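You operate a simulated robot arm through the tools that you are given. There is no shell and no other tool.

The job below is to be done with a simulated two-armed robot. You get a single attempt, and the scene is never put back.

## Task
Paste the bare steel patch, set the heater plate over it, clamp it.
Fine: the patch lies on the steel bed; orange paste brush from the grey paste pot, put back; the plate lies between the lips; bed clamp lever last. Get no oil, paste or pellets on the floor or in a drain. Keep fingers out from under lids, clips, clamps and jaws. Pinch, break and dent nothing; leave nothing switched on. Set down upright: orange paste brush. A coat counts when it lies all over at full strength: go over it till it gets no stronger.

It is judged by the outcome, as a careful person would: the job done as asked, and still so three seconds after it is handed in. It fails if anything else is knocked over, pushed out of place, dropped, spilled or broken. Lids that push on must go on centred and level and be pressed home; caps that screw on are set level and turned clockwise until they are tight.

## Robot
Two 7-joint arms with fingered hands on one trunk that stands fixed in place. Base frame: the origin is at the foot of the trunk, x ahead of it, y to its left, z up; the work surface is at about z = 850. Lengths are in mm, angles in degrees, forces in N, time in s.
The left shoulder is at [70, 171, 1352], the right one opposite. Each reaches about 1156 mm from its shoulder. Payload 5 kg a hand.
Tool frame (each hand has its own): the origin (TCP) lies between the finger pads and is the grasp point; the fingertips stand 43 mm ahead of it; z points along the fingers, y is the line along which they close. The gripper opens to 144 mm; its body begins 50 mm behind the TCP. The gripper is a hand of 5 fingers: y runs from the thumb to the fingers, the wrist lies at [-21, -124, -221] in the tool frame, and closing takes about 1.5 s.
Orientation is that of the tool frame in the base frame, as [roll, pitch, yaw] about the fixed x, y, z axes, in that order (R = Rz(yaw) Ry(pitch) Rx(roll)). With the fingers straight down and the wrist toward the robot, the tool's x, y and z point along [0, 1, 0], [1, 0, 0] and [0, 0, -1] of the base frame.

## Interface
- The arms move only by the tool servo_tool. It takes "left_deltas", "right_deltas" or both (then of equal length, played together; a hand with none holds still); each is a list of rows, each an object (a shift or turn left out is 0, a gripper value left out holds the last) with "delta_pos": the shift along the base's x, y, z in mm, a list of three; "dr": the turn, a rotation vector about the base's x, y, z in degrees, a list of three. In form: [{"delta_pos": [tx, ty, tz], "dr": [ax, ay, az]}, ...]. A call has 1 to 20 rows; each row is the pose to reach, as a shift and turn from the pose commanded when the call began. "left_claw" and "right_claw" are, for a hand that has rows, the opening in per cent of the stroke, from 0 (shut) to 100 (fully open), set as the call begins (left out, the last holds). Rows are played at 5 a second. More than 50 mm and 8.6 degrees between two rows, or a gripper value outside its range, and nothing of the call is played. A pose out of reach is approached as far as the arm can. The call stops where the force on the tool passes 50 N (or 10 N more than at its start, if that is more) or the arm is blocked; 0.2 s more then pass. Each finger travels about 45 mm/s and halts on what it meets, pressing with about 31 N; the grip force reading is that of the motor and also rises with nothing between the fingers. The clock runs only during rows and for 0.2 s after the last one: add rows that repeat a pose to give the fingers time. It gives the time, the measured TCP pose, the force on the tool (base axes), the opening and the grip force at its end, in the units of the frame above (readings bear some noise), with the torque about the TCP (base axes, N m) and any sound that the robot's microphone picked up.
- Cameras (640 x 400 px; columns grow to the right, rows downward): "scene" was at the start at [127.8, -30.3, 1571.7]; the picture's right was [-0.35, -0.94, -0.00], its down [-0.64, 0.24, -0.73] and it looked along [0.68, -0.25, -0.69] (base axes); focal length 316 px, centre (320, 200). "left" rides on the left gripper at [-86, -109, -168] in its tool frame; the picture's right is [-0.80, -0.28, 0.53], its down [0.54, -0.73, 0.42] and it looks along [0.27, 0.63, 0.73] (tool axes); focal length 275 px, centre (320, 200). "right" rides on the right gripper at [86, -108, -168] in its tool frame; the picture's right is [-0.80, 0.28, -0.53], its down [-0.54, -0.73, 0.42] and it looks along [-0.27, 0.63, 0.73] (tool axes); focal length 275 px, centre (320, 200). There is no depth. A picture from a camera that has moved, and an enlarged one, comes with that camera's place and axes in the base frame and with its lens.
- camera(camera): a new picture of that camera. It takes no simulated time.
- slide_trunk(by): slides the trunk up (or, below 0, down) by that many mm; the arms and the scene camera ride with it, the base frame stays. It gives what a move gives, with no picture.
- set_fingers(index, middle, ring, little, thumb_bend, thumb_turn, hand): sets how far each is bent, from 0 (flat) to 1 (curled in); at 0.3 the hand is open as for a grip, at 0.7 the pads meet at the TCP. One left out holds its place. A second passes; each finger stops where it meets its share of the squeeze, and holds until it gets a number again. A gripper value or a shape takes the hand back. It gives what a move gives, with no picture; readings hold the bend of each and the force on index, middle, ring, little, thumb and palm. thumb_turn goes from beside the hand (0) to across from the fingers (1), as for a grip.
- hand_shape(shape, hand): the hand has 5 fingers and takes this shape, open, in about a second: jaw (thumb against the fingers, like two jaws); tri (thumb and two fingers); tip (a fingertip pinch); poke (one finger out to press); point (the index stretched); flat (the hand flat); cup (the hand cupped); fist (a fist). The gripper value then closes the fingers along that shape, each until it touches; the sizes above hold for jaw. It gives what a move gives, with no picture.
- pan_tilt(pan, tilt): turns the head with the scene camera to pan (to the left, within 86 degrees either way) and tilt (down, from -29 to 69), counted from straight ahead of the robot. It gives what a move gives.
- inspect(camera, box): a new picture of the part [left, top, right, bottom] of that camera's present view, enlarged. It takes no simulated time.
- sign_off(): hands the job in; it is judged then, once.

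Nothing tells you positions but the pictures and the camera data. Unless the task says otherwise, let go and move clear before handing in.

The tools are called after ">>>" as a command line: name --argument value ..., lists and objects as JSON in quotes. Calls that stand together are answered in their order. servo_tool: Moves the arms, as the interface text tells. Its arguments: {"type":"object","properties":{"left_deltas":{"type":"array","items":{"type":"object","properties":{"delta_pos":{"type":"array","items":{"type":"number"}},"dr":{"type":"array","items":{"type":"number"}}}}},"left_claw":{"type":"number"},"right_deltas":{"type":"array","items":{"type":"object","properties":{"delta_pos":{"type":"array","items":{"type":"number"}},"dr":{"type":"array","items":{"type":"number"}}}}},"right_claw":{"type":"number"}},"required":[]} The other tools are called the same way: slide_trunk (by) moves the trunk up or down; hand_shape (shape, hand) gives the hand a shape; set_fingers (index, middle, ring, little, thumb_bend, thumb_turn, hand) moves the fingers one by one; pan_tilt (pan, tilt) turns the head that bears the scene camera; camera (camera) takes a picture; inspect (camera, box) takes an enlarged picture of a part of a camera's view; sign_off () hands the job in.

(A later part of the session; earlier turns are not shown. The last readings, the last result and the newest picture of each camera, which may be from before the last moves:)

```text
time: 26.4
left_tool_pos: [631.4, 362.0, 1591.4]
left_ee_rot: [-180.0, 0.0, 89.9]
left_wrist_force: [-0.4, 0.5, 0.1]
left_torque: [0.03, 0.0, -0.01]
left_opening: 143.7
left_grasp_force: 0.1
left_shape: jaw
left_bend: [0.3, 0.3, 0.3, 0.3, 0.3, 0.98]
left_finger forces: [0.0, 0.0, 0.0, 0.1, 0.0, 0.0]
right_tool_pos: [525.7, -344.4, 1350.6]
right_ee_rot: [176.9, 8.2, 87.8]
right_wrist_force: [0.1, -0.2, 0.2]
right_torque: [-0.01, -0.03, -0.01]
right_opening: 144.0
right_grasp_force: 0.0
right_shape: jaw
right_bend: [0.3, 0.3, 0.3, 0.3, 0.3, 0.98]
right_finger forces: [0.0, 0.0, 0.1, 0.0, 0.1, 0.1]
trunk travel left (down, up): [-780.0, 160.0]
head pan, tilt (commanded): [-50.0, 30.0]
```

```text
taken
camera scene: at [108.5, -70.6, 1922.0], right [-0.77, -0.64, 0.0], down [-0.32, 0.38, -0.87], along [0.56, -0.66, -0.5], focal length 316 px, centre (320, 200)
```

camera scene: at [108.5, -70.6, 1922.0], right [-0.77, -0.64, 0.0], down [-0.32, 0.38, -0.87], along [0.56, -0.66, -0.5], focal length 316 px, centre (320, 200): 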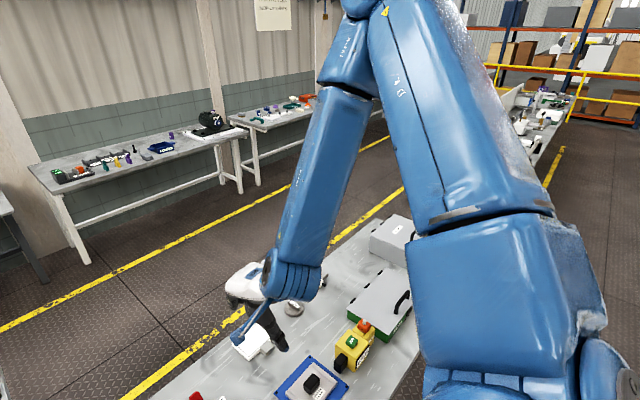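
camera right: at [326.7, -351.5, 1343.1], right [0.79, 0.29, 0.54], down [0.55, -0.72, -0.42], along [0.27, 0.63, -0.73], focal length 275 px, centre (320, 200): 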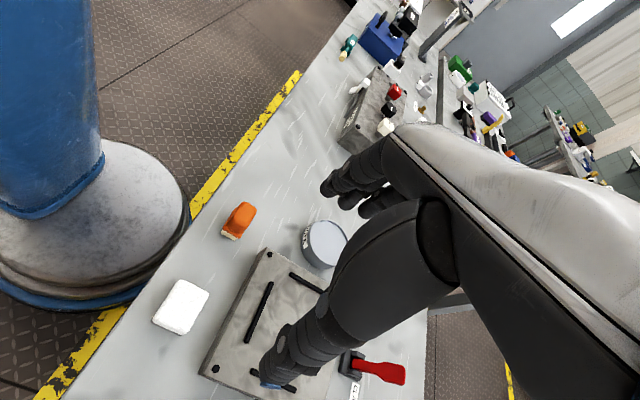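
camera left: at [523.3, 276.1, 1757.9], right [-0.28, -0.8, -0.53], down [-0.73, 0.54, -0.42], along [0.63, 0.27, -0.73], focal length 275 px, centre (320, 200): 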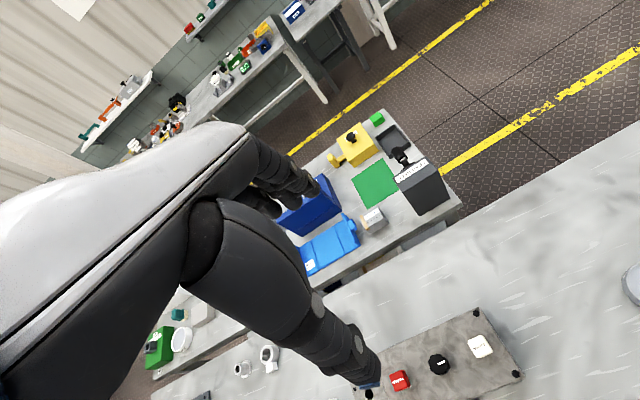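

The upper-arm roll seems wound to its limit; reversing the path (hand back up to the inner-high spot, then out to the start pose) should unwind it.

>>> servo_tool --right_deltas '[{"delta_pos": [0, 25, 25], "dr": [0, 0, 0]}, {"delta_pos": [0, 50, 50], "dr": [0, 0, 0]}, {"delta_pos": [0, 75, 75], "dr": [0, 0, 0]}, {"delta_pos": [-5, 100, 100], "dr": [0, 0, 0]}, {"delta_pos": [-10, 130, 125], "dr": [0, 0, 0]}, {"delta_pos": [-15, 160, 150], "dr": [0, 0, 0]}, {"delta_pos": [-20, 190, 175], "dr": [0, 0, 0]}, {"delta_pos": [-25, 220, 200], "dr": [0, 0, 0]}, {"delta_pos": [-30, 250, 225], "dr": [0, 0, 0]}, {"delta_pos": [-30, 275, 240], "dr": [0, 0, 0]}, {"delta_pos": [-30, 275, 240], "dr": [0, 0, 0]}]'

>>> camera --camera "scene"

```text
time: 28.8
left_tool_pos: [632.9, 360.8, 1591.6]
left_ee_rot: [-180.0, 0.0, 89.9]
left_wrist_force: [-0.3, -0.1, 0.0]
left_torque: [0.05, 0.0, -0.01]
left_opening: 143.6
left_grasp_force: 0.0
left_shape: jaw
left_bend: [0.3, 0.3, 0.3, 0.3, 0.3, 0.98]
left_finger forces: [0.1, 0.1, 0.0, 0.1, 0.1, 0.0]
right_tool_pos: [496.0, -78.5, 1585.7]
right_ee_rot: [176.9, 8.2, 87.7]
right_wrist_force: [0.2, -0.2, -0.2]
right_torque: [0.0, 0.05, 0.03]
right_opening: 144.1
right_grasp_force: 0.0
right_shape: jaw
right_bend: [0.3, 0.3, 0.3, 0.3, 0.3, 0.98]
right_finger forces: [0.0, 0.1, 0.0, 0.0, 0.0, 0.1]
right hand out of reach, approached as far as the arm can: row 1, 2, 3, 4, 5, 6, 7, 8, 10, 11
trunk travel left (down, up): [-780.0, 160.0]
head pan, tilt (commanded): [-50.0, 30.0]
```

```text
taken
camera scene: at [109.6, -71.8, 1921.9], right [-0.77, -0.64, 0.0], down [-0.32, 0.38, -0.87], along [0.56, -0.66, -0.5], focal length 316 px, centre (320, 200)
```

scene: 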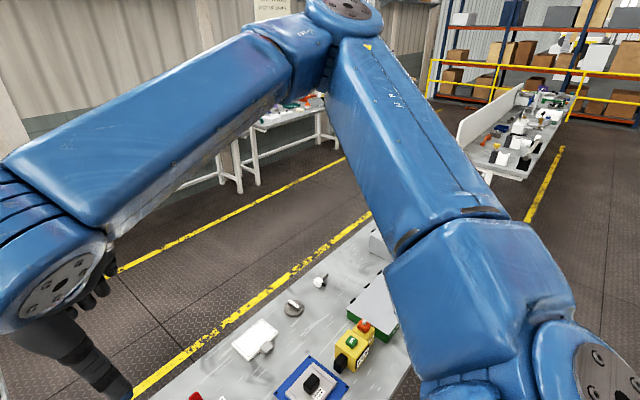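

That worked. Now out toward the start pose, keeping the hand high so the forearm swings upward.

>>> servo_tool --right_deltas '[{"delta_pos": [15, -20, 30]}, {"delta_pos": [30, -40, 60]}, {"delta_pos": [45, -70, 80]}, {"delta_pos": [60, -105, 90]}, {"delta_pos": [75, -140, 90]}, {"delta_pos": [90, -180, 90]}, {"delta_pos": [100, -220, 85]}, {"delta_pos": [105, -260, 70]}, {"delta_pos": [105, -300, 50]}, {"delta_pos": [95, -340, 30]}, {"delta_pos": [85, -380, 10]}, {"delta_pos": [75, -420, -10]}, {"delta_pos": [60, -440, -30]}, {"delta_pos": [60, -440, -30]}]'

>>> camera --camera "scene"

```text
time: 31.8
left_tool_pos: [631.0, 364.6, 1591.2]
left_ee_rot: [-179.9, 0.1, 90.0]
left_wrist_force: [0.7, 0.0, 0.2]
left_torque: [-0.04, -0.01, 0.01]
left_opening: 143.6
left_grasp_force: 0.1
left_shape: jaw
left_bend: [0.3, 0.3, 0.3, 0.3, 0.3, 0.98]
left_finger forces: [0.1, 0.0, 0.0, 0.0, 0.0, 0.1]
right_tool_pos: [554.3, -513.5, 1556.2]
right_ee_rot: [176.6, 8.3, 88.0]
right_wrist_force: [0.2, 0.8, 0.8]
right_torque: [-0.03, 0.0, -0.04]
right_opening: 143.8
right_grasp_force: 0.0
right_shape: jaw
right_bend: [0.3, 0.3, 0.3, 0.3, 0.3, 0.98]
right_finger forces: [0.1, 0.0, 0.0, 0.0, 0.0, 0.1]
trunk travel left (down, up): [-780.0, 160.0]
head pan, tilt (commanded): [-50.0, 30.0]
```

```text
taken
camera scene: at [107.0, -67.9, 1922.1], right [-0.77, -0.64, 0.0], down [-0.32, 0.38, -0.87], along [0.56, -0.66, -0.5], focal length 316 px, centre (320, 200)
```

scene: 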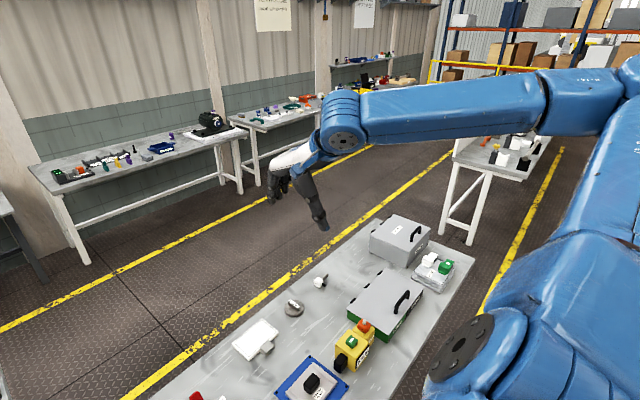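

The elbow is now out to the right with the forearm level. I level the hand and descend here at the outer position, watching reach.

>>> servo_tool --right_deltas '[{"delta_pos": [0, 0, -20], "dr": [4, 1.7, 1]}, {"delta_pos": [0, 0, -50], "dr": [8.3, 3.4, 2]}, {"delta_pos": [0, 0, -90], "dr": [8.3, 3.4, 2]}, {"delta_pos": [0, 0, -130], "dr": [8.3, 3.4, 2]}, {"delta_pos": [0, 0, -170], "dr": [8.3, 3.4, 2]}, {"delta_pos": [0, 0, -210], "dr": [8.3, 3.4, 2]}, {"delta_pos": [0, 0, -250], "dr": [8.3, 3.4, 2]}, {"delta_pos": [0, 0, -290], "dr": [8.3, 3.4, 2]}, {"delta_pos": [0, 0, -330], "dr": [8.3, 3.4, 2]}, {"delta_pos": [0, 0, -370], "dr": [8.3, 3.4, 2]}, {"delta_pos": [0, 0, -410], "dr": [8.3, 3.4, 2]}, {"delta_pos": [0, 0, -410], "dr": [8.3, 3.4, 2]}]'

>>> camera --camera "scene"

```text
time: 34.4
left_tool_pos: [632.3, 361.3, 1591.2]
left_ee_rot: [-180.0, 0.0, 90.0]
left_wrist_force: [0.1, -0.4, 0.3]
left_torque: [0.02, 0.0, -0.02]
left_opening: 143.9
left_grasp_force: 0.0
left_shape: jaw
left_bend: [0.3, 0.3, 0.3, 0.3, 0.3, 0.98]
left_finger forces: [0.1, 0.0, 0.1, 0.1, 0.0, 0.0]
right_tool_pos: [555.3, -516.6, 1145.7]
right_ee_rot: [-179.7, 0.0, 90.2]
right_wrist_force: [-0.2, -0.4, -0.5]
right_torque: [0.0, 0.0, 0.02]
right_opening: 144.0
right_grasp_force: 0.2
right_shape: jaw
right_bend: [0.3, 0.3, 0.3, 0.3, 0.3, 0.98]
right_finger forces: [0.0, 0.0, 0.1, 0.1, 0.1, 0.0]
trunk travel left (down, up): [-780.0, 160.0]
head pan, tilt (commanded): [-50.0, 30.0]
```

```text
taken
camera scene: at [108.2, -70.7, 1922.0], right [-0.77, -0.64, 0.0], down [-0.32, 0.38, -0.87], along [0.56, -0.66, -0.5], focal length 316 px, centre (320, 200)
```

scene: 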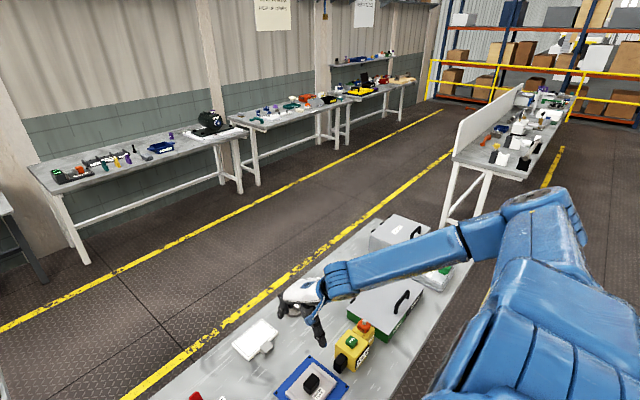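

That posture works. Now I move inward over the bed toward the brush with a gradual yaw, still well above everything.

>>> servo_tool --right_deltas '[{"delta_pos": [-5, 30, 0], "dr": [0, 0, 4]}, {"delta_pos": [-10, 60, 0], "dr": [0, 0, 8]}, {"delta_pos": [-15, 90, 0], "dr": [0, 0, 12]}, {"delta_pos": [-25, 120, 0], "dr": [0, 0, 16]}, {"delta_pos": [-35, 150, -5], "dr": [0, 0, 20]}, {"delta_pos": [-45, 180, -10], "dr": [0, 0, 24]}, {"delta_pos": [-60, 210, -15], "dr": [0, 0, 28]}, {"delta_pos": [-75, 240, -20], "dr": [0, 0, 32]}, {"delta_pos": [-90, 270, -25], "dr": [0, 0, 36]}, {"delta_pos": [-105, 290, -30], "dr": [0, 0, 40]}, {"delta_pos": [-120, 310, -35], "dr": [0, 0, 45]}, {"delta_pos": [-120, 310, -40], "dr": [0, 0, 45]}]'

>>> camera --camera "scene"

>>> camera --camera "right"

```text
time: 37.0
left_tool_pos: [631.8, 362.4, 1591.6]
left_ee_rot: [-180.0, 0.0, 89.9]
left_wrist_force: [-0.2, -0.1, 0.4]
left_torque: [0.01, -0.01, 0.0]
left_opening: 143.8
left_grasp_force: 0.1
left_shape: jaw
left_bend: [0.3, 0.3, 0.3, 0.3, 0.3, 0.98]
left_finger forces: [0.1, 0.0, 0.0, 0.0, 0.0, 0.1]
right_tool_pos: [435.5, -209.4, 1105.7]
right_ee_rot: [-179.6, 0.0, 135.1]
right_wrist_force: [0.2, 0.2, -0.4]
right_torque: [0.0, -0.02, -0.03]
right_opening: 144.3
right_grasp_force: 0.0
right_shape: jaw
right_bend: [0.3, 0.3, 0.3, 0.3, 0.3, 0.98]
right_finger forces: [0.1, 0.0, 0.0, 0.0, 0.1, 0.1]
trunk travel left (down, up): [-780.0, 160.0]
head pan, tilt (commanded): [-50.0, 30.0]
```

```text
taken
camera scene: at [108.7, -70.6, 1922.0], right [-0.77, -0.64, 0.0], down [-0.32, 0.38, -0.87], along [0.56, -0.66, -0.5], focal length 316 px, centre (320, 200)
```

scene: 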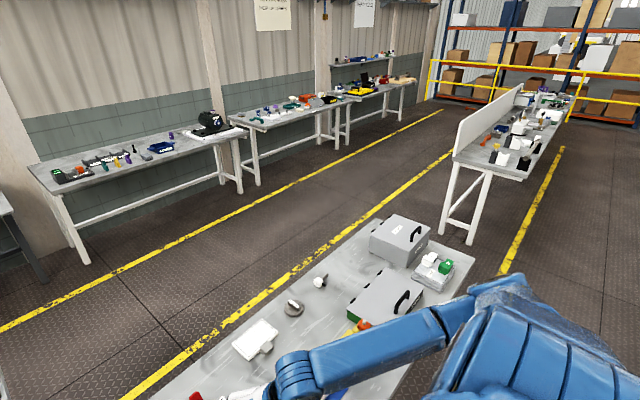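

```text
taken
camera right: at [298.8, -222.7, 1273.7], right [0.77, -0.36, 0.53], down [-0.13, -0.9, -0.42], along [0.63, 0.25, -0.74], focal length 275 px, centre (320, 200)
```

right: 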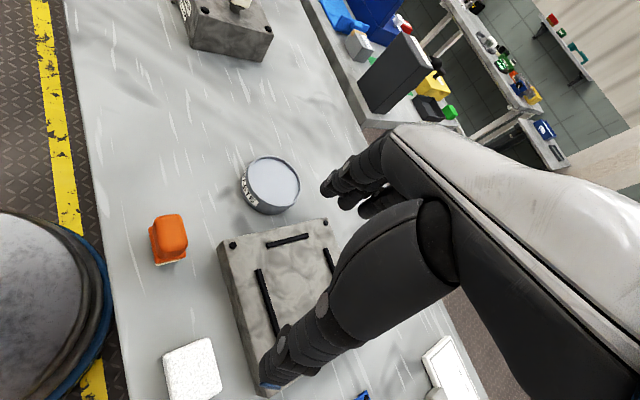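

The posture is good now. I take close views of the brush, pot and bed from this nearer viewpoint to measure them.

>>> inspect --camera "right" --box '[130, 190, 210, 290]'

>>> inspect --camera "right" --box '[220, 140, 320, 230]'

>>> pan_tilt --pan -20 --tilt 52

>>> camera --camera "scene"

```text
4.00 times, centred on (170, 240) of right
camera zoom: at [298.8, -222.7, 1273.7], right [0.77, -0.36, 0.53], down [-0.13, -0.9, -0.42], along [0.63, 0.25, -0.74], focal length 1101 px, centre (920, 40)
```

zoom: 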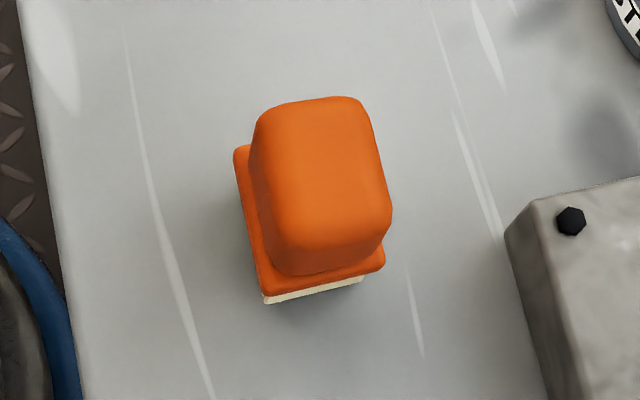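

```text
4.44 times, centred on (270, 185) of right
camera zoom: at [298.8, -222.7, 1273.7], right [0.77, -0.36, 0.53], down [-0.13, -0.9, -0.42], along [0.63, 0.25, -0.74], focal length 1224 px, centre (542, 267)
```

zoom: 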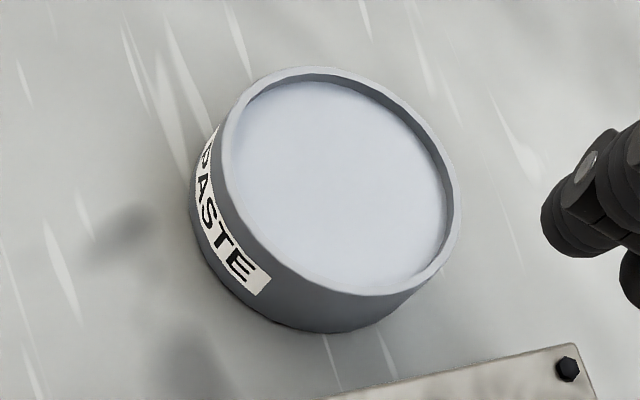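

```text
time: 38.0
left_tool_pos: [631.7, 363.2, 1591.9]
left_ee_rot: [180.0, 0.0, 89.8]
left_wrist_force: [0.2, 0.2, 0.4]
left_torque: [0.01, -0.02, -0.03]
left_opening: 143.6
left_grasp_force: 0.1
left_shape: jaw
left_bend: [0.3, 0.3, 0.3, 0.3, 0.3, 0.98]
left_finger forces: [0.1, 0.0, 0.1, 0.0, 0.0, 0.0]
right_tool_pos: [435.2, -207.5, 1105.6]
right_ee_rot: [-179.7, 0.0, 135.1]
right_wrist_force: [-0.6, -0.5, -0.4]
right_torque: [0.0, -0.01, -0.02]
right_opening: 144.2
right_grasp_force: 0.0
right_shape: jaw
right_bend: [0.3, 0.3, 0.3, 0.3, 0.3, 0.98]
right_finger forces: [0.1, 0.0, 0.0, 0.0, 0.0, 0.0]
trunk travel left (down, up): [-780.0, 160.0]
head pan, tilt (commanded): [-20.0, 52.0]
```

```text
taken
camera scene: at [120.8, -27.2, 1889.8], right [-0.34, -0.94, 0.0], down [-0.74, 0.27, -0.62], along [0.58, -0.21, -0.79], focal length 316 px, centre (320, 200)
```

scene: 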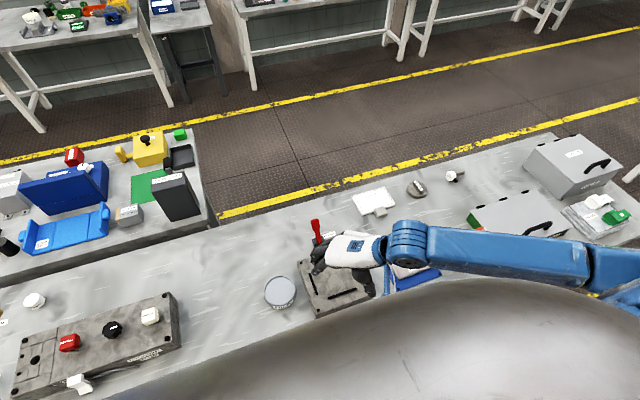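

From two views the pot rim is at z≈884, centred ≈ (549,−41), outer radius ≈52, and the brush body is about 37 (x) × 50 (y) centred ≈ (367,−107). My chest blocks the head's view of the brush, so I'll bring the left hand down as an observing camera.

>>> servo_tool --left_deltas '[{"delta_pos": [0, 0, -40]}, {"delta_pos": [0, 0, -80]}, {"delta_pos": [0, 0, -120]}, {"delta_pos": [0, 0, -160]}, {"delta_pos": [0, 0, -200]}, {"delta_pos": [0, 0, -240]}, {"delta_pos": [0, 0, -280]}, {"delta_pos": [0, 0, -320]}, {"delta_pos": [0, 0, -360]}, {"delta_pos": [0, 0, -400]}, {"delta_pos": [0, 0, -420]}, {"delta_pos": [0, 0, -420]}]'

>>> camera --camera "left"

>>> camera --camera "scene"

```text
time: 40.6
left_tool_pos: [632.3, 361.3, 1171.5]
left_ee_rot: [-179.9, 0.0, 90.0]
left_wrist_force: [0.9, -0.2, 0.1]
left_torque: [0.0, 0.01, -0.04]
left_opening: 143.8
left_grasp_force: 0.1
left_shape: jaw
left_bend: [0.3, 0.3, 0.3, 0.3, 0.3, 0.98]
left_finger forces: [0.0, 0.0, 0.0, 0.0, 0.0, 0.1]
right_tool_pos: [435.0, -206.7, 1104.9]
right_ee_rot: [-179.7, 0.0, 135.0]
right_wrist_force: [0.1, 0.5, 0.1]
right_torque: [-0.01, 0.01, -0.01]
right_opening: 143.7
right_grasp_force: 0.0
right_shape: jaw
right_bend: [0.3, 0.3, 0.3, 0.3, 0.3, 0.98]
right_finger forces: [0.0, 0.0, 0.0, 0.0, 0.0, 0.0]
trunk travel left (down, up): [-780.0, 160.0]
head pan, tilt (commanded): [-20.0, 52.0]
```

```text
taken
camera left: at [523.1, 275.6, 1337.5], right [-0.28, -0.8, -0.53], down [-0.72, 0.54, -0.42], along [0.63, 0.27, -0.73], focal length 275 px, centre (320, 200)
```

left: 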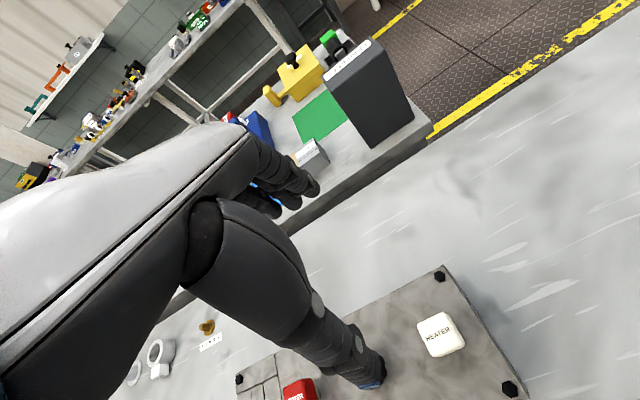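

```text
taken
camera scene: at [120.7, -27.0, 1889.8], right [-0.34, -0.94, 0.0], down [-0.74, 0.27, -0.62], along [0.58, -0.21, -0.79], focal length 316 px, centre (320, 200)
```

scene: 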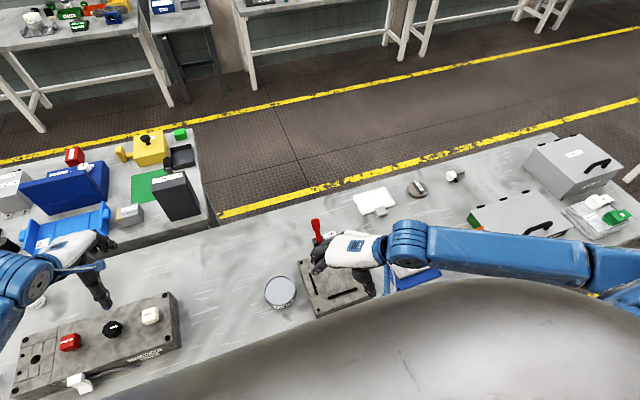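

The left arm descends well. I turn it to face the brush and bed from the left.

>>> servo_tool --left_deltas '[{"delta_pos": [-15, -15, 0], "dr": [0, 0, -8]}, {"delta_pos": [-30, -30, 0], "dr": [0, 0, -16]}, {"delta_pos": [-45, -45, 0], "dr": [0, 0, -24]}, {"delta_pos": [-60, -60, 0], "dr": [0, 0, -32]}, {"delta_pos": [-75, -75, 0], "dr": [0, 0, -40]}, {"delta_pos": [-90, -95, 0], "dr": [0, 0, -48]}, {"delta_pos": [-105, -115, 0], "dr": [0, 0, -56]}, {"delta_pos": [-120, -135, -10], "dr": [0, 0, -64]}, {"delta_pos": [-135, -155, -20], "dr": [0, 0, -72]}, {"delta_pos": [-150, -175, -30], "dr": [0, 0, -80]}, {"delta_pos": [-162, -190, -40], "dr": [0, 0, -88]}, {"delta_pos": [-162, -190, -40], "dr": [0, 0, -90]}]'

>>> camera --camera "left"

```text
time: 43.2
left_tool_pos: [469.8, 172.4, 1131.5]
left_ee_rot: [179.9, 0.1, -0.1]
left_wrist_force: [0.5, 0.3, -0.4]
left_torque: [-0.02, 0.0, -0.01]
left_opening: 144.0
left_grasp_force: 0.0
left_shape: jaw
left_bend: [0.3, 0.3, 0.3, 0.3, 0.3, 0.98]
left_finger forces: [0.0, 0.1, 0.0, 0.0, 0.0, 0.1]
right_tool_pos: [435.5, -207.7, 1105.7]
right_ee_rot: [-179.7, 0.0, 135.1]
right_wrist_force: [-1.0, -0.7, 0.5]
right_torque: [0.02, -0.02, -0.01]
right_opening: 144.2
right_grasp_force: 0.1
right_shape: jaw
right_bend: [0.3, 0.3, 0.3, 0.3, 0.3, 0.98]
right_finger forces: [0.1, 0.0, 0.0, 0.1, 0.0, 0.0]
trunk travel left (down, up): [-780.0, 160.0]
head pan, tilt (commanded): [-20.0, 52.0]
```

```text
taken
camera left: at [384.2, 281.7, 1298.6], right [-0.8, 0.29, -0.53], down [0.54, 0.72, -0.42], along [0.27, -0.63, -0.73], focal length 275 px, centre (320, 200)
```

left: 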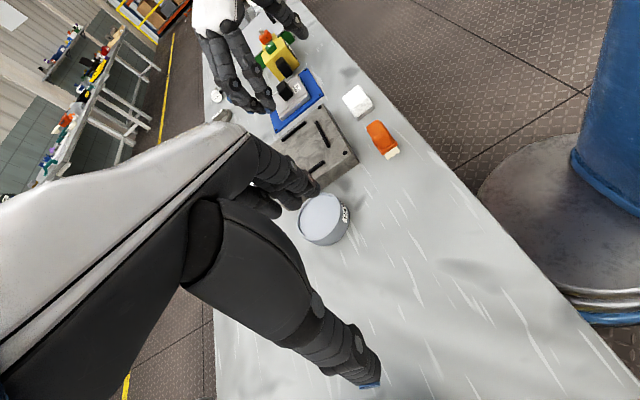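

The left camera sees brush, pot, bed and plate. I zoom in on the brush and pot.

>>> inspect --camera "left" --box '[350, 105, 420, 175]'

>>> inspect --camera "left" --box '[290, 180, 370, 260]'

>>> inspect --camera "left" --box '[250, 60, 390, 200]'

```text
5.71 times, centred on (385, 140) of left
camera zoom: at [384.2, 281.7, 1298.6], right [-0.8, 0.29, -0.53], down [0.54, 0.72, -0.42], along [0.27, -0.63, -0.73], focal length 1573 px, centre (-51, 543)
```

zoom: 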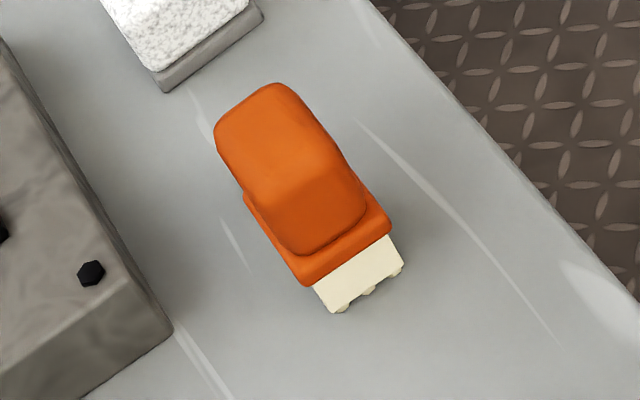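

```text
5.00 times, centred on (330, 220) of left
camera zoom: at [384.2, 281.7, 1298.6], right [-0.8, 0.29, -0.53], down [0.54, 0.72, -0.42], along [0.27, -0.63, -0.73], focal length 1376 px, centre (270, 100)
```

zoom: 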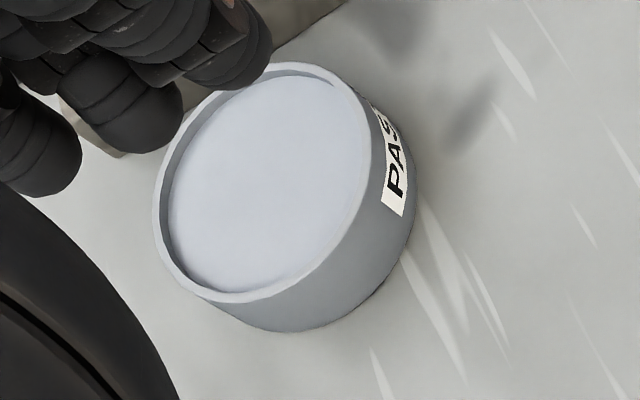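

```text
2.86 times, centred on (320, 130) of left
camera zoom: at [384.2, 281.7, 1298.6], right [-0.8, 0.29, -0.53], down [0.54, 0.72, -0.42], along [0.27, -0.63, -0.73], focal length 786 px, centre (320, 400)
```

zoom: 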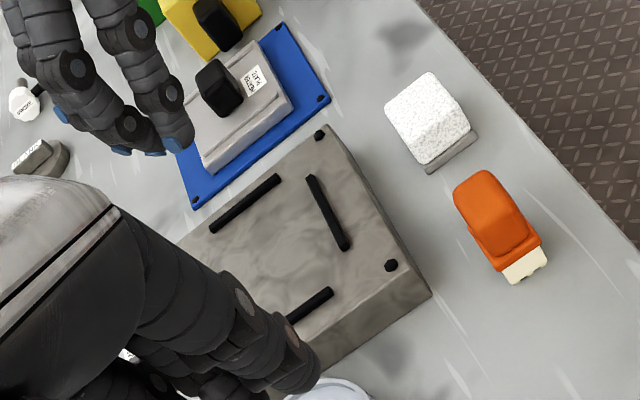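

The brush is about 70 tall (bristles ~16, flange, handle to z≈920), handle roughly 28×45, centre ≈ (366,−111). I'll try the "tri" hand shape in free air and look at the fingers.

>>> hand_shape --shape "tri" --hand "right"

>>> camera --camera "right"

>>> inspect --camera "left" --box '[150, 0, 350, 125]'

>>> inspect --camera "scene" --box '[280, 200, 440, 320]'

```text
time: 44.1
left_tool_pos: [468.7, 173.3, 1132.3]
left_ee_rot: [-179.9, 0.0, 0.0]
left_wrist_force: [-0.5, -0.1, -0.5]
left_torque: [0.0, 0.0, -0.02]
left_opening: 143.6
left_grasp_force: 0.0
left_shape: jaw
left_bend: [0.3, 0.3, 0.3, 0.3, 0.3, 0.98]
left_finger forces: [0.0, 0.0, 0.0, 0.0, 0.0, 0.1]
right_tool_pos: [435.4, -207.6, 1106.1]
right_ee_rot: [-179.7, 0.0, 135.1]
right_wrist_force: [-0.9, -0.1, 0.0]
right_torque: [0.01, -0.01, -0.01]
right_opening: 144.1
right_grasp_force: 0.1
right_shape: tri
right_bend: [0.3, 0.3, 0.99, 0.99, 0.3, 0.98]
right_finger forces: [0.0, 0.0, 0.0, 0.1, 0.1, 0.0]
trunk travel left (down, up): [-780.0, 160.0]
head pan, tilt (commanded): [-20.0, 52.0]
```

```text
taken
camera right: at [298.7, -222.8, 1273.8], right [0.77, -0.36, 0.53], down [-0.13, -0.9, -0.42], along [0.63, 0.25, -0.74], focal length 275 px, centre (320, 200)
```

right: 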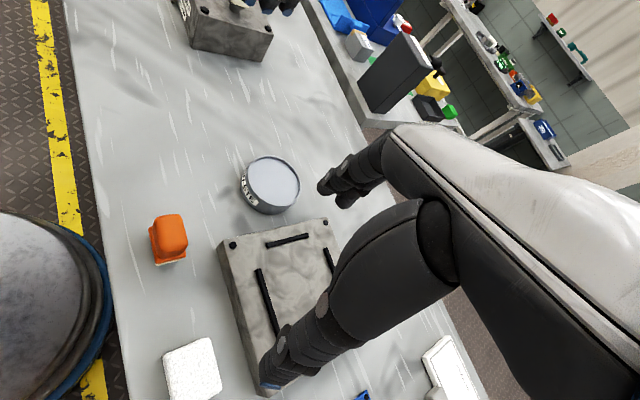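

```text
3.20 times, centred on (250, 62) of left
camera zoom: at [383.9, 281.4, 1298.7], right [-0.8, 0.28, -0.53], down [0.54, 0.73, -0.42], along [0.27, -0.63, -0.73], focal length 881 px, centre (544, 640)
```

zoom: 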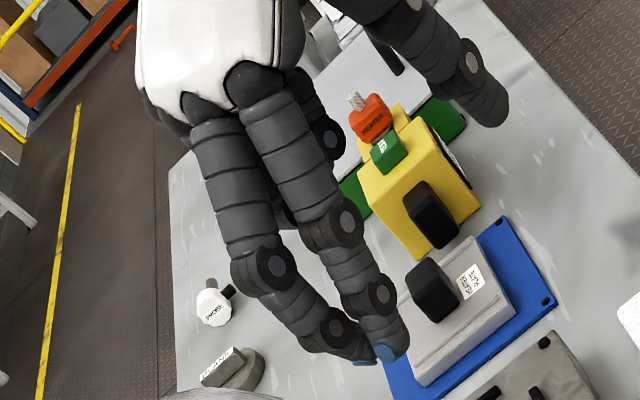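

```text
3.33 times, centred on (360, 260) of scene
camera zoom: at [120.7, -27.0, 1889.8], right [-0.34, -0.94, 0.0], down [-0.74, 0.27, -0.62], along [0.58, -0.21, -0.79], focal length 1052 px, centre (187, 0)
```

zoom: 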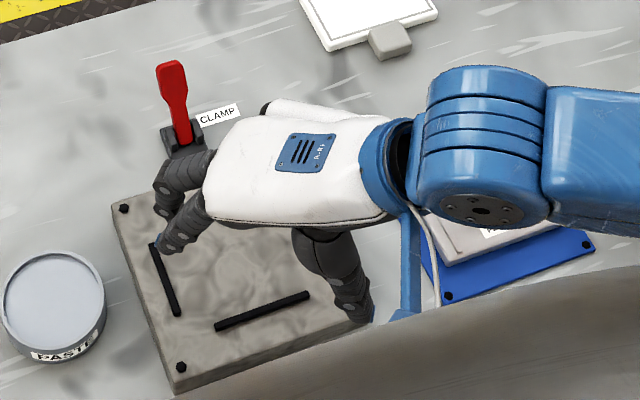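

Tri folds the ring and little fingers away and leaves thumb, index and middle. I bring the right hand above the brush with closing direction along y.

>>> servo_tool --right_claw 80 --right_deltas '[{"delta_pos": [-10, 14, 0], "dr": [0, 0, 6]}, {"delta_pos": [-20, 28, 0], "dr": [0, 0, 12]}, {"delta_pos": [-30, 42, -10], "dr": [0, 0, 18]}, {"delta_pos": [-40, 56, -20], "dr": [0, 0, 24]}, {"delta_pos": [-50, 70, -35], "dr": [0, 0, 30]}, {"delta_pos": [-60, 84, -50], "dr": [0, 0, 36]}, {"delta_pos": [-69.5, 96.6, -70], "dr": [0, 0, 42]}, {"delta_pos": [-69.5, 96.6, -96], "dr": [0, 0, 44.9]}, {"delta_pos": [-69.5, 96.6, -96], "dr": [0, 0, 44.9]}]'

>>> camera --camera "right"

>>> camera --camera "left"

```text
time: 46.1
left_tool_pos: [469.2, 172.5, 1133.1]
left_ee_rot: [180.0, 0.1, -0.1]
left_wrist_force: [-0.3, -0.2, -0.9]
left_torque: [-0.02, -0.01, 0.0]
left_opening: 143.8
left_grasp_force: 0.1
left_shape: jaw
left_bend: [0.3, 0.3, 0.3, 0.3, 0.3, 0.98]
left_finger forces: [0.1, 0.0, 0.0, 0.0, 0.0, 0.1]
right_tool_pos: [365.9, -110.4, 1009.2]
right_ee_rot: [-179.7, 0.1, -180.0]
right_wrist_force: [0.4, -0.2, -0.4]
right_torque: [0.0, 0.0, -0.01]
right_opening: 115.5
right_grasp_force: 0.0
right_shape: tri
right_bend: [0.26, 0.34, 0.99, 0.99, 0.51, 0.99]
right_finger forces: [0.0, 0.0, 0.0, 0.0, 0.0, 0.1]
trunk travel left (down, up): [-780.0, 160.0]
head pan, tilt (commanded): [-20.0, 52.0]
```

```text
taken
camera right: at [279.9, -217.9, 1177.1], right [0.8, 0.29, 0.53], down [0.54, -0.73, -0.42], along [0.27, 0.62, -0.74], focal length 275 px, centre (320, 200)
```

right: 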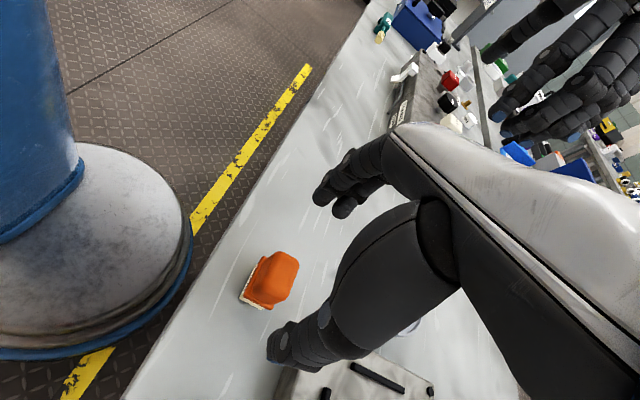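

```text
taken
camera left: at [383.9, 281.2, 1298.8], right [-0.8, 0.28, -0.53], down [0.54, 0.73, -0.42], along [0.27, -0.63, -0.73], focal length 275 px, centre (320, 200)
```

left: 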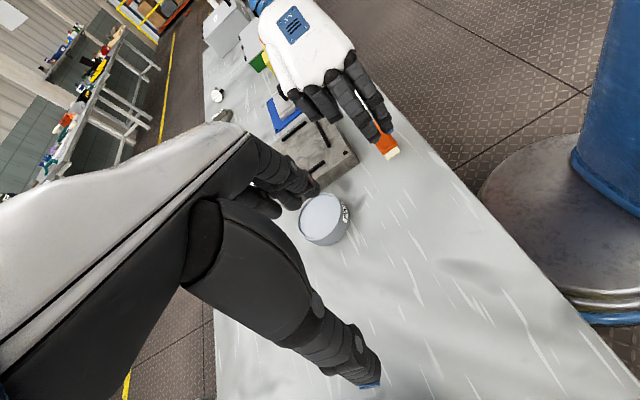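

The hand is above the brush. I check the brush's exact position in both views.

>>> inspect --camera "right" --box '[220, 230, 320, 330]'

>>> inspect --camera "left" --box '[300, 50, 430, 180]'

```text
4.00 times, centred on (270, 280) of right
camera zoom: at [279.9, -217.9, 1177.1], right [0.8, 0.29, 0.53], down [0.54, -0.73, -0.42], along [0.27, 0.62, -0.74], focal length 1101 px, centre (520, -120)
```

zoom: 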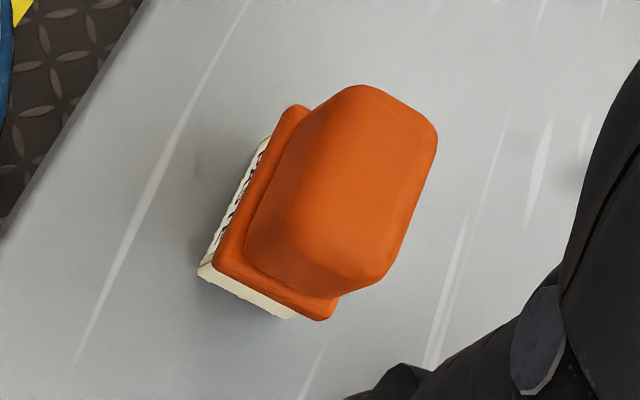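

```text
3.08 times, centred on (365, 115) of left
camera zoom: at [383.9, 281.2, 1298.8], right [-0.8, 0.28, -0.53], down [0.54, 0.73, -0.42], along [0.27, -0.63, -0.73], focal length 847 px, centre (182, 462)
```

zoom: 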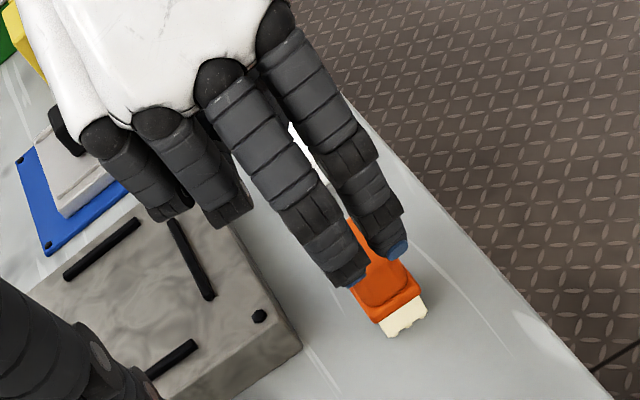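

Brush centre confirmed at ≈ (367,−111). Index and middle would land on the edges of its narrow face, so a grip along x would be better; I'll test carefully whether that wrist turn is reachable here.

>>> servo_tool --right_deltas '[{"delta_pos": [0, 0, 10], "dr": [0, 0, -6]}, {"delta_pos": [0, 0, 20], "dr": [0, 0, -12]}, {"delta_pos": [0, 0, 30], "dr": [0, 0, -18]}, {"delta_pos": [0, 0, 30], "dr": [0, 0, -24]}, {"delta_pos": [0, 0, 30], "dr": [0, 0, -30]}, {"delta_pos": [0, 0, 30], "dr": [0, 0, -36]}, {"delta_pos": [0, 0, 30], "dr": [0, 0, -42]}, {"delta_pos": [0, 0, 30], "dr": [0, 0, -48]}, {"delta_pos": [0, 0, 30], "dr": [0, 0, -54]}, {"delta_pos": [0, 0, 30], "dr": [0, 0, -60]}]'

```text
time: 48.3
left_tool_pos: [467.4, 174.2, 1132.8]
left_ee_rot: [-180.0, 0.0, 0.0]
left_wrist_force: [0.6, -0.4, 0.8]
left_torque: [-0.03, -0.03, 0.0]
left_opening: 143.8
left_grasp_force: 0.0
left_shape: jaw
left_bend: [0.3, 0.3, 0.3, 0.3, 0.3, 0.98]
left_finger forces: [0.0, 0.0, 0.1, 0.0, 0.0, 0.0]
right_tool_pos: [365.0, -109.4, 1039.4]
right_ee_rot: [-179.7, 0.0, 119.9]
right_wrist_force: [0.4, 0.2, 0.5]
right_torque: [-0.01, 0.0, -0.02]
right_opening: 115.5
right_grasp_force: 0.0
right_shape: tri
right_bend: [0.26, 0.34, 0.99, 0.99, 0.51, 0.99]
right_finger forces: [0.0, 0.0, 0.0, 0.0, 0.0, 0.1]
trunk travel left (down, up): [-780.0, 160.0]
head pan, tilt (commanded): [-20.0, 52.0]
```

Reaching yaw 120 is fine; I continue to yaw 90.

>>> servo_tool --right_deltas '[{"delta_pos": [0, 0, 0], "dr": [0, 0, -6]}, {"delta_pos": [0, 0, 0], "dr": [0, 0, -12]}, {"delta_pos": [0, 0, 0], "dr": [0, 0, -18]}, {"delta_pos": [0, 0, 0], "dr": [0, 0, -24]}, {"delta_pos": [0, 0, 0], "dr": [0, 0, -29.9]}, {"delta_pos": [0, 0, 0], "dr": [0, 0, -29.9]}]'

>>> camera --camera "left"

>>> camera --camera "right"

>>> camera --camera "scene"

```text
time: 49.7
left_tool_pos: [470.8, 172.8, 1131.2]
left_ee_rot: [180.0, 0.0, -0.1]
left_wrist_force: [-0.4, -0.3, 0.4]
left_torque: [0.01, 0.02, -0.02]
left_opening: 143.8
left_grasp_force: 0.0
left_shape: jaw
left_bend: [0.3, 0.3, 0.3, 0.3, 0.3, 0.98]
left_finger forces: [0.0, 0.0, 0.0, 0.1, 0.1, 0.0]
right_tool_pos: [366.4, -112.5, 1039.9]
right_ee_rot: [-179.7, 0.0, 90.0]
right_wrist_force: [0.7, 0.3, -0.1]
right_torque: [0.01, -0.04, -0.01]
right_opening: 115.2
right_grasp_force: 0.0
right_shape: tri
right_bend: [0.26, 0.34, 0.99, 0.99, 0.51, 0.99]
right_finger forces: [0.0, 0.0, 0.0, 0.0, 0.0, 0.0]
trunk travel left (down, up): [-780.0, 160.0]
head pan, tilt (commanded): [-20.0, 52.0]
```

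```text
taken
camera left: at [384.1, 281.4, 1298.7], right [-0.8, 0.28, -0.53], down [0.54, 0.73, -0.42], along [0.27, -0.63, -0.73], focal length 275 px, centre (320, 200)
```

left: 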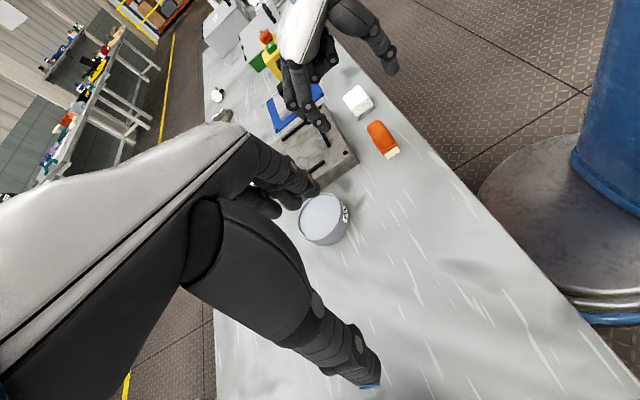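

```text
taken
camera right: at [258.6, -24.7, 1207.6], right [0.29, -0.8, 0.53], down [-0.73, -0.54, -0.42], along [0.62, -0.27, -0.74], focal length 275 px, centre (320, 200)
```

right: 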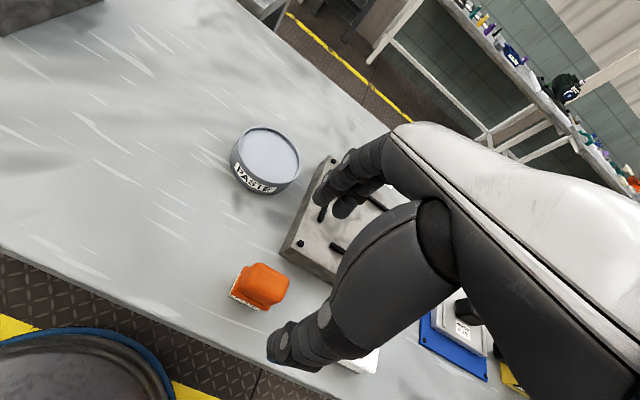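

```text
taken
camera scene: at [121.0, -27.2, 1889.8], right [-0.34, -0.94, 0.0], down [-0.74, 0.27, -0.62], along [0.58, -0.21, -0.79], focal length 316 px, centre (320, 200)
```

scene: 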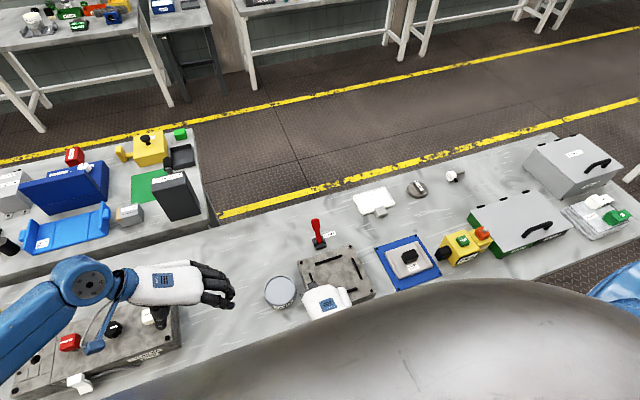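

Yaw 90 is reachable. Before lowering I narrow the opening (the bed's near corner is close to the finger side) and check finger positions.

>>> servo_tool --right_claw 52 --right_deltas '[{"delta_pos": [0, 0, 0]}, {"delta_pos": [0, 0, 0]}, {"delta_pos": [0, 0, -20]}, {"delta_pos": [0, 0, -40]}, {"delta_pos": [0, 0, -50]}]'

>>> inspect --camera "left" --box '[260, 20, 430, 180]'

>>> camera --camera "right"

```text
time: 50.9
left_tool_pos: [469.7, 173.1, 1131.7]
left_ee_rot: [180.0, 0.0, -0.1]
left_wrist_force: [-0.5, -0.2, 0.3]
left_torque: [0.02, 0.0, -0.02]
left_opening: 143.6
left_grasp_force: 0.1
left_shape: jaw
left_bend: [0.3, 0.3, 0.3, 0.3, 0.3, 0.98]
left_finger forces: [0.0, 0.0, 0.0, 0.0, 0.0, 0.0]
right_tool_pos: [366.3, -110.1, 989.1]
right_ee_rot: [-179.7, 0.0, 90.2]
right_wrist_force: [-0.2, 0.5, -0.6]
right_torque: [0.02, -0.02, -0.01]
right_opening: 75.2
right_grasp_force: 0.0
right_shape: tri
right_bend: [0.74, 0.44, 0.99, 0.99, 0.69, 1.0]
right_finger forces: [0.1, 0.0, 0.0, 0.0, 0.0, 0.0]
trunk travel left (down, up): [-780.0, 160.0]
head pan, tilt (commanded): [-20.0, 52.0]
```

```text
2.50 times, centred on (345, 100) of left
camera zoom: at [383.9, 281.7, 1298.7], right [-0.8, 0.28, -0.53], down [0.54, 0.72, -0.42], along [0.27, -0.63, -0.73], focal length 688 px, centre (258, 450)
```

zoom: 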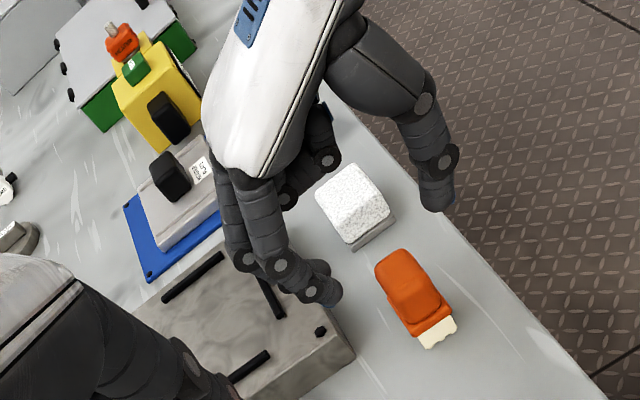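

```text
taken
camera right: at [257.9, -24.2, 1157.7], right [0.29, -0.8, 0.53], down [-0.73, -0.54, -0.42], along [0.62, -0.27, -0.74], focal length 275 px, centre (320, 200)
```

right: 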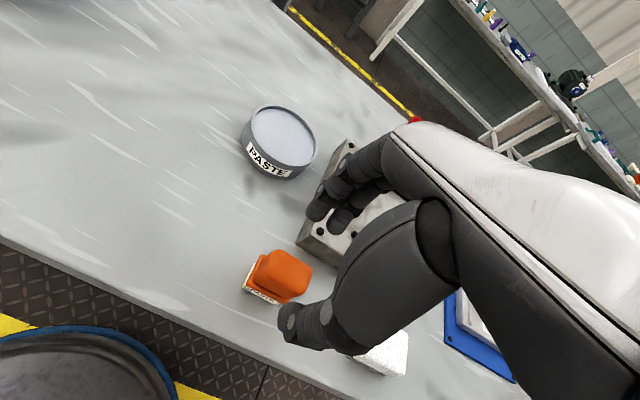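

The tri closing is uneven, so I'll control the fingers individually: index, middle and thumb at 0.5, ring and little curled.

>>> set_fingers --hand "right" --index 0.5 --middle 0.5 --ring 1 --little 1 --thumb_bend 0.5 --thumb_turn 1

>>> inspect --camera "left" --box '[260, 20, 430, 180]'

>>> inspect --camera "right" --box '[220, 120, 420, 380]'

```text
time: 51.9
left_tool_pos: [468.8, 172.0, 1132.9]
left_ee_rot: [179.9, 0.0, -0.1]
left_wrist_force: [-0.8, -0.7, 0.0]
left_torque: [0.0, -0.03, 0.02]
left_opening: 143.6
left_grasp_force: 0.0
left_shape: jaw
left_bend: [0.3, 0.3, 0.3, 0.3, 0.3, 0.98]
left_finger forces: [0.1, 0.0, 0.0, 0.1, 0.0, 0.0]
right_tool_pos: [365.2, -111.1, 990.4]
right_ee_rot: [-179.7, -0.1, 90.1]
right_wrist_force: [0.1, -0.3, -0.1]
right_torque: [0.06, 0.02, 0.0]
right_opening: 77.8
right_grasp_force: 0.0
right_shape: fingers
right_bend: [0.5, 0.5, 1.0, 1.0, 0.5, 1.0]
right_finger forces: [0.1, 0.0, 0.0, 0.0, 0.1, 0.1]
trunk travel left (down, up): [-780.0, 160.0]
head pan, tilt (commanded): [-20.0, 52.0]
```

```text
2.50 times, centred on (345, 100) of left
camera zoom: at [383.9, 281.5, 1298.7], right [-0.8, 0.28, -0.53], down [0.54, 0.72, -0.42], along [0.27, -0.63, -0.73], focal length 688 px, centre (258, 450)
```

zoom: 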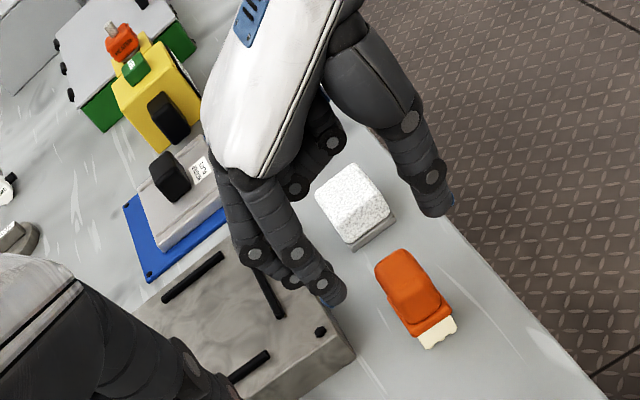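

```text
1.54 times, centred on (320, 250) of right
camera zoom: at [258.1, -24.4, 1157.9], right [0.29, -0.8, 0.53], down [-0.73, -0.54, -0.42], along [0.62, -0.27, -0.74], focal length 424 px, centre (320, 123)
```

zoom: 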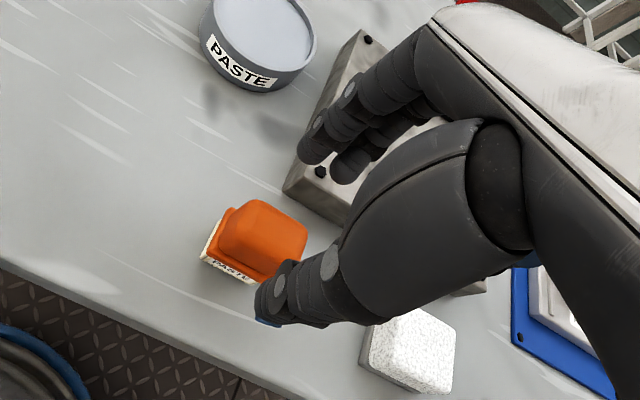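

Finger positions match expectations (index at x≈413, thumb at x≈321 around TCP 366). I narrow slightly and descend straight to TCP z≈907.

>>> set_fingers --hand "right" --index 0.54 --middle 0.54 --thumb_bend 0.54

>>> servo_tool --right_deltas '[{"delta_pos": [1.5, 0, -15]}, {"delta_pos": [1.5, 0, -30]}, {"delta_pos": [1.5, 0, -45]}, {"delta_pos": [1.5, 0, -58]}, {"delta_pos": [1.5, 0, -68]}, {"delta_pos": [1.5, 0, -76]}, {"delta_pos": [1.5, 0, -82]}, {"delta_pos": [1.5, 0, -82]}]'

>>> inspect --camera "left" --box '[300, 60, 440, 180]'

>>> inspect --camera "right" --box '[200, 180, 400, 380]'

```text
time: 52.9
left_tool_pos: [469.7, 173.3, 1131.7]
left_ee_rot: [179.9, 0.0, -0.1]
left_wrist_force: [0.5, 0.2, -0.5]
left_torque: [0.01, 0.04, -0.01]
left_opening: 143.8
left_grasp_force: 0.1
left_shape: jaw
left_bend: [0.3, 0.3, 0.3, 0.3, 0.3, 0.98]
left_finger forces: [0.1, 0.1, 0.0, 0.0, 0.0, 0.0]
right_tool_pos: [366.1, -110.1, 990.3]
right_ee_rot: [-179.7, -0.1, 90.1]
right_wrist_force: [0.7, -0.5, -0.7]
right_torque: [0.02, 0.0, -0.01]
right_opening: 64.8
right_grasp_force: 0.0
right_shape: fingers
right_bend: [0.54, 0.54, 1.0, 1.0, 0.54, 1.0]
right_finger forces: [0.0, 0.0, 0.0, 0.0, 0.0, 0.0]
trunk travel left (down, up): [-780.0, 160.0]
head pan, tilt (commanded): [-20.0, 52.0]
```

```text
time: 54.7
left_tool_pos: [468.5, 171.9, 1131.8]
left_ee_rot: [180.0, 0.0, -0.1]
left_wrist_force: [0.0, 0.2, 0.7]
left_torque: [0.01, -0.01, 0.0]
left_opening: 143.7
left_grasp_force: 0.1
left_shape: jaw
left_bend: [0.3, 0.3, 0.3, 0.3, 0.3, 0.98]
left_finger forces: [0.1, 0.0, 0.0, 0.1, 0.0, 0.0]
right_tool_pos: [366.7, -109.9, 907.7]
right_ee_rot: [-179.8, 0.0, 90.1]
right_wrist_force: [-6.0, 1.6, 4.7]
right_torque: [-0.03, -0.15, -0.04]
right_opening: 64.2
right_grasp_force: 3.8
right_shape: fingers
right_bend: [0.54, 0.57, 1.0, 1.0, 0.54, 1.0]
right_finger forces: [0.0, 8.0, 0.0, 0.1, 0.0, 0.0]
trunk travel left (down, up): [-780.0, 160.0]
head pan, tilt (commanded): [-20.0, 52.0]
```

```text
3.33 times, centred on (370, 120) of left
camera zoom: at [383.1, 281.6, 1298.9], right [-0.8, 0.28, -0.53], down [0.54, 0.72, -0.42], along [0.27, -0.63, -0.73], focal length 918 px, centre (153, 467)
```

zoom: 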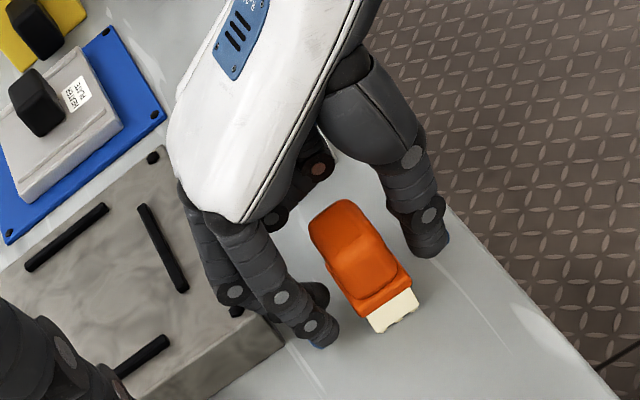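

```text
2.00 times, centred on (300, 280) of right
camera zoom: at [258.8, -24.2, 1075.6], right [0.29, -0.8, 0.53], down [-0.73, -0.54, -0.42], along [0.62, -0.27, -0.74], focal length 551 px, centre (360, 40)
```

zoom: 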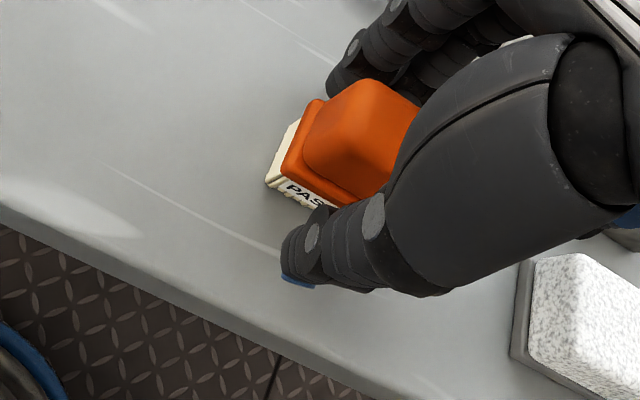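

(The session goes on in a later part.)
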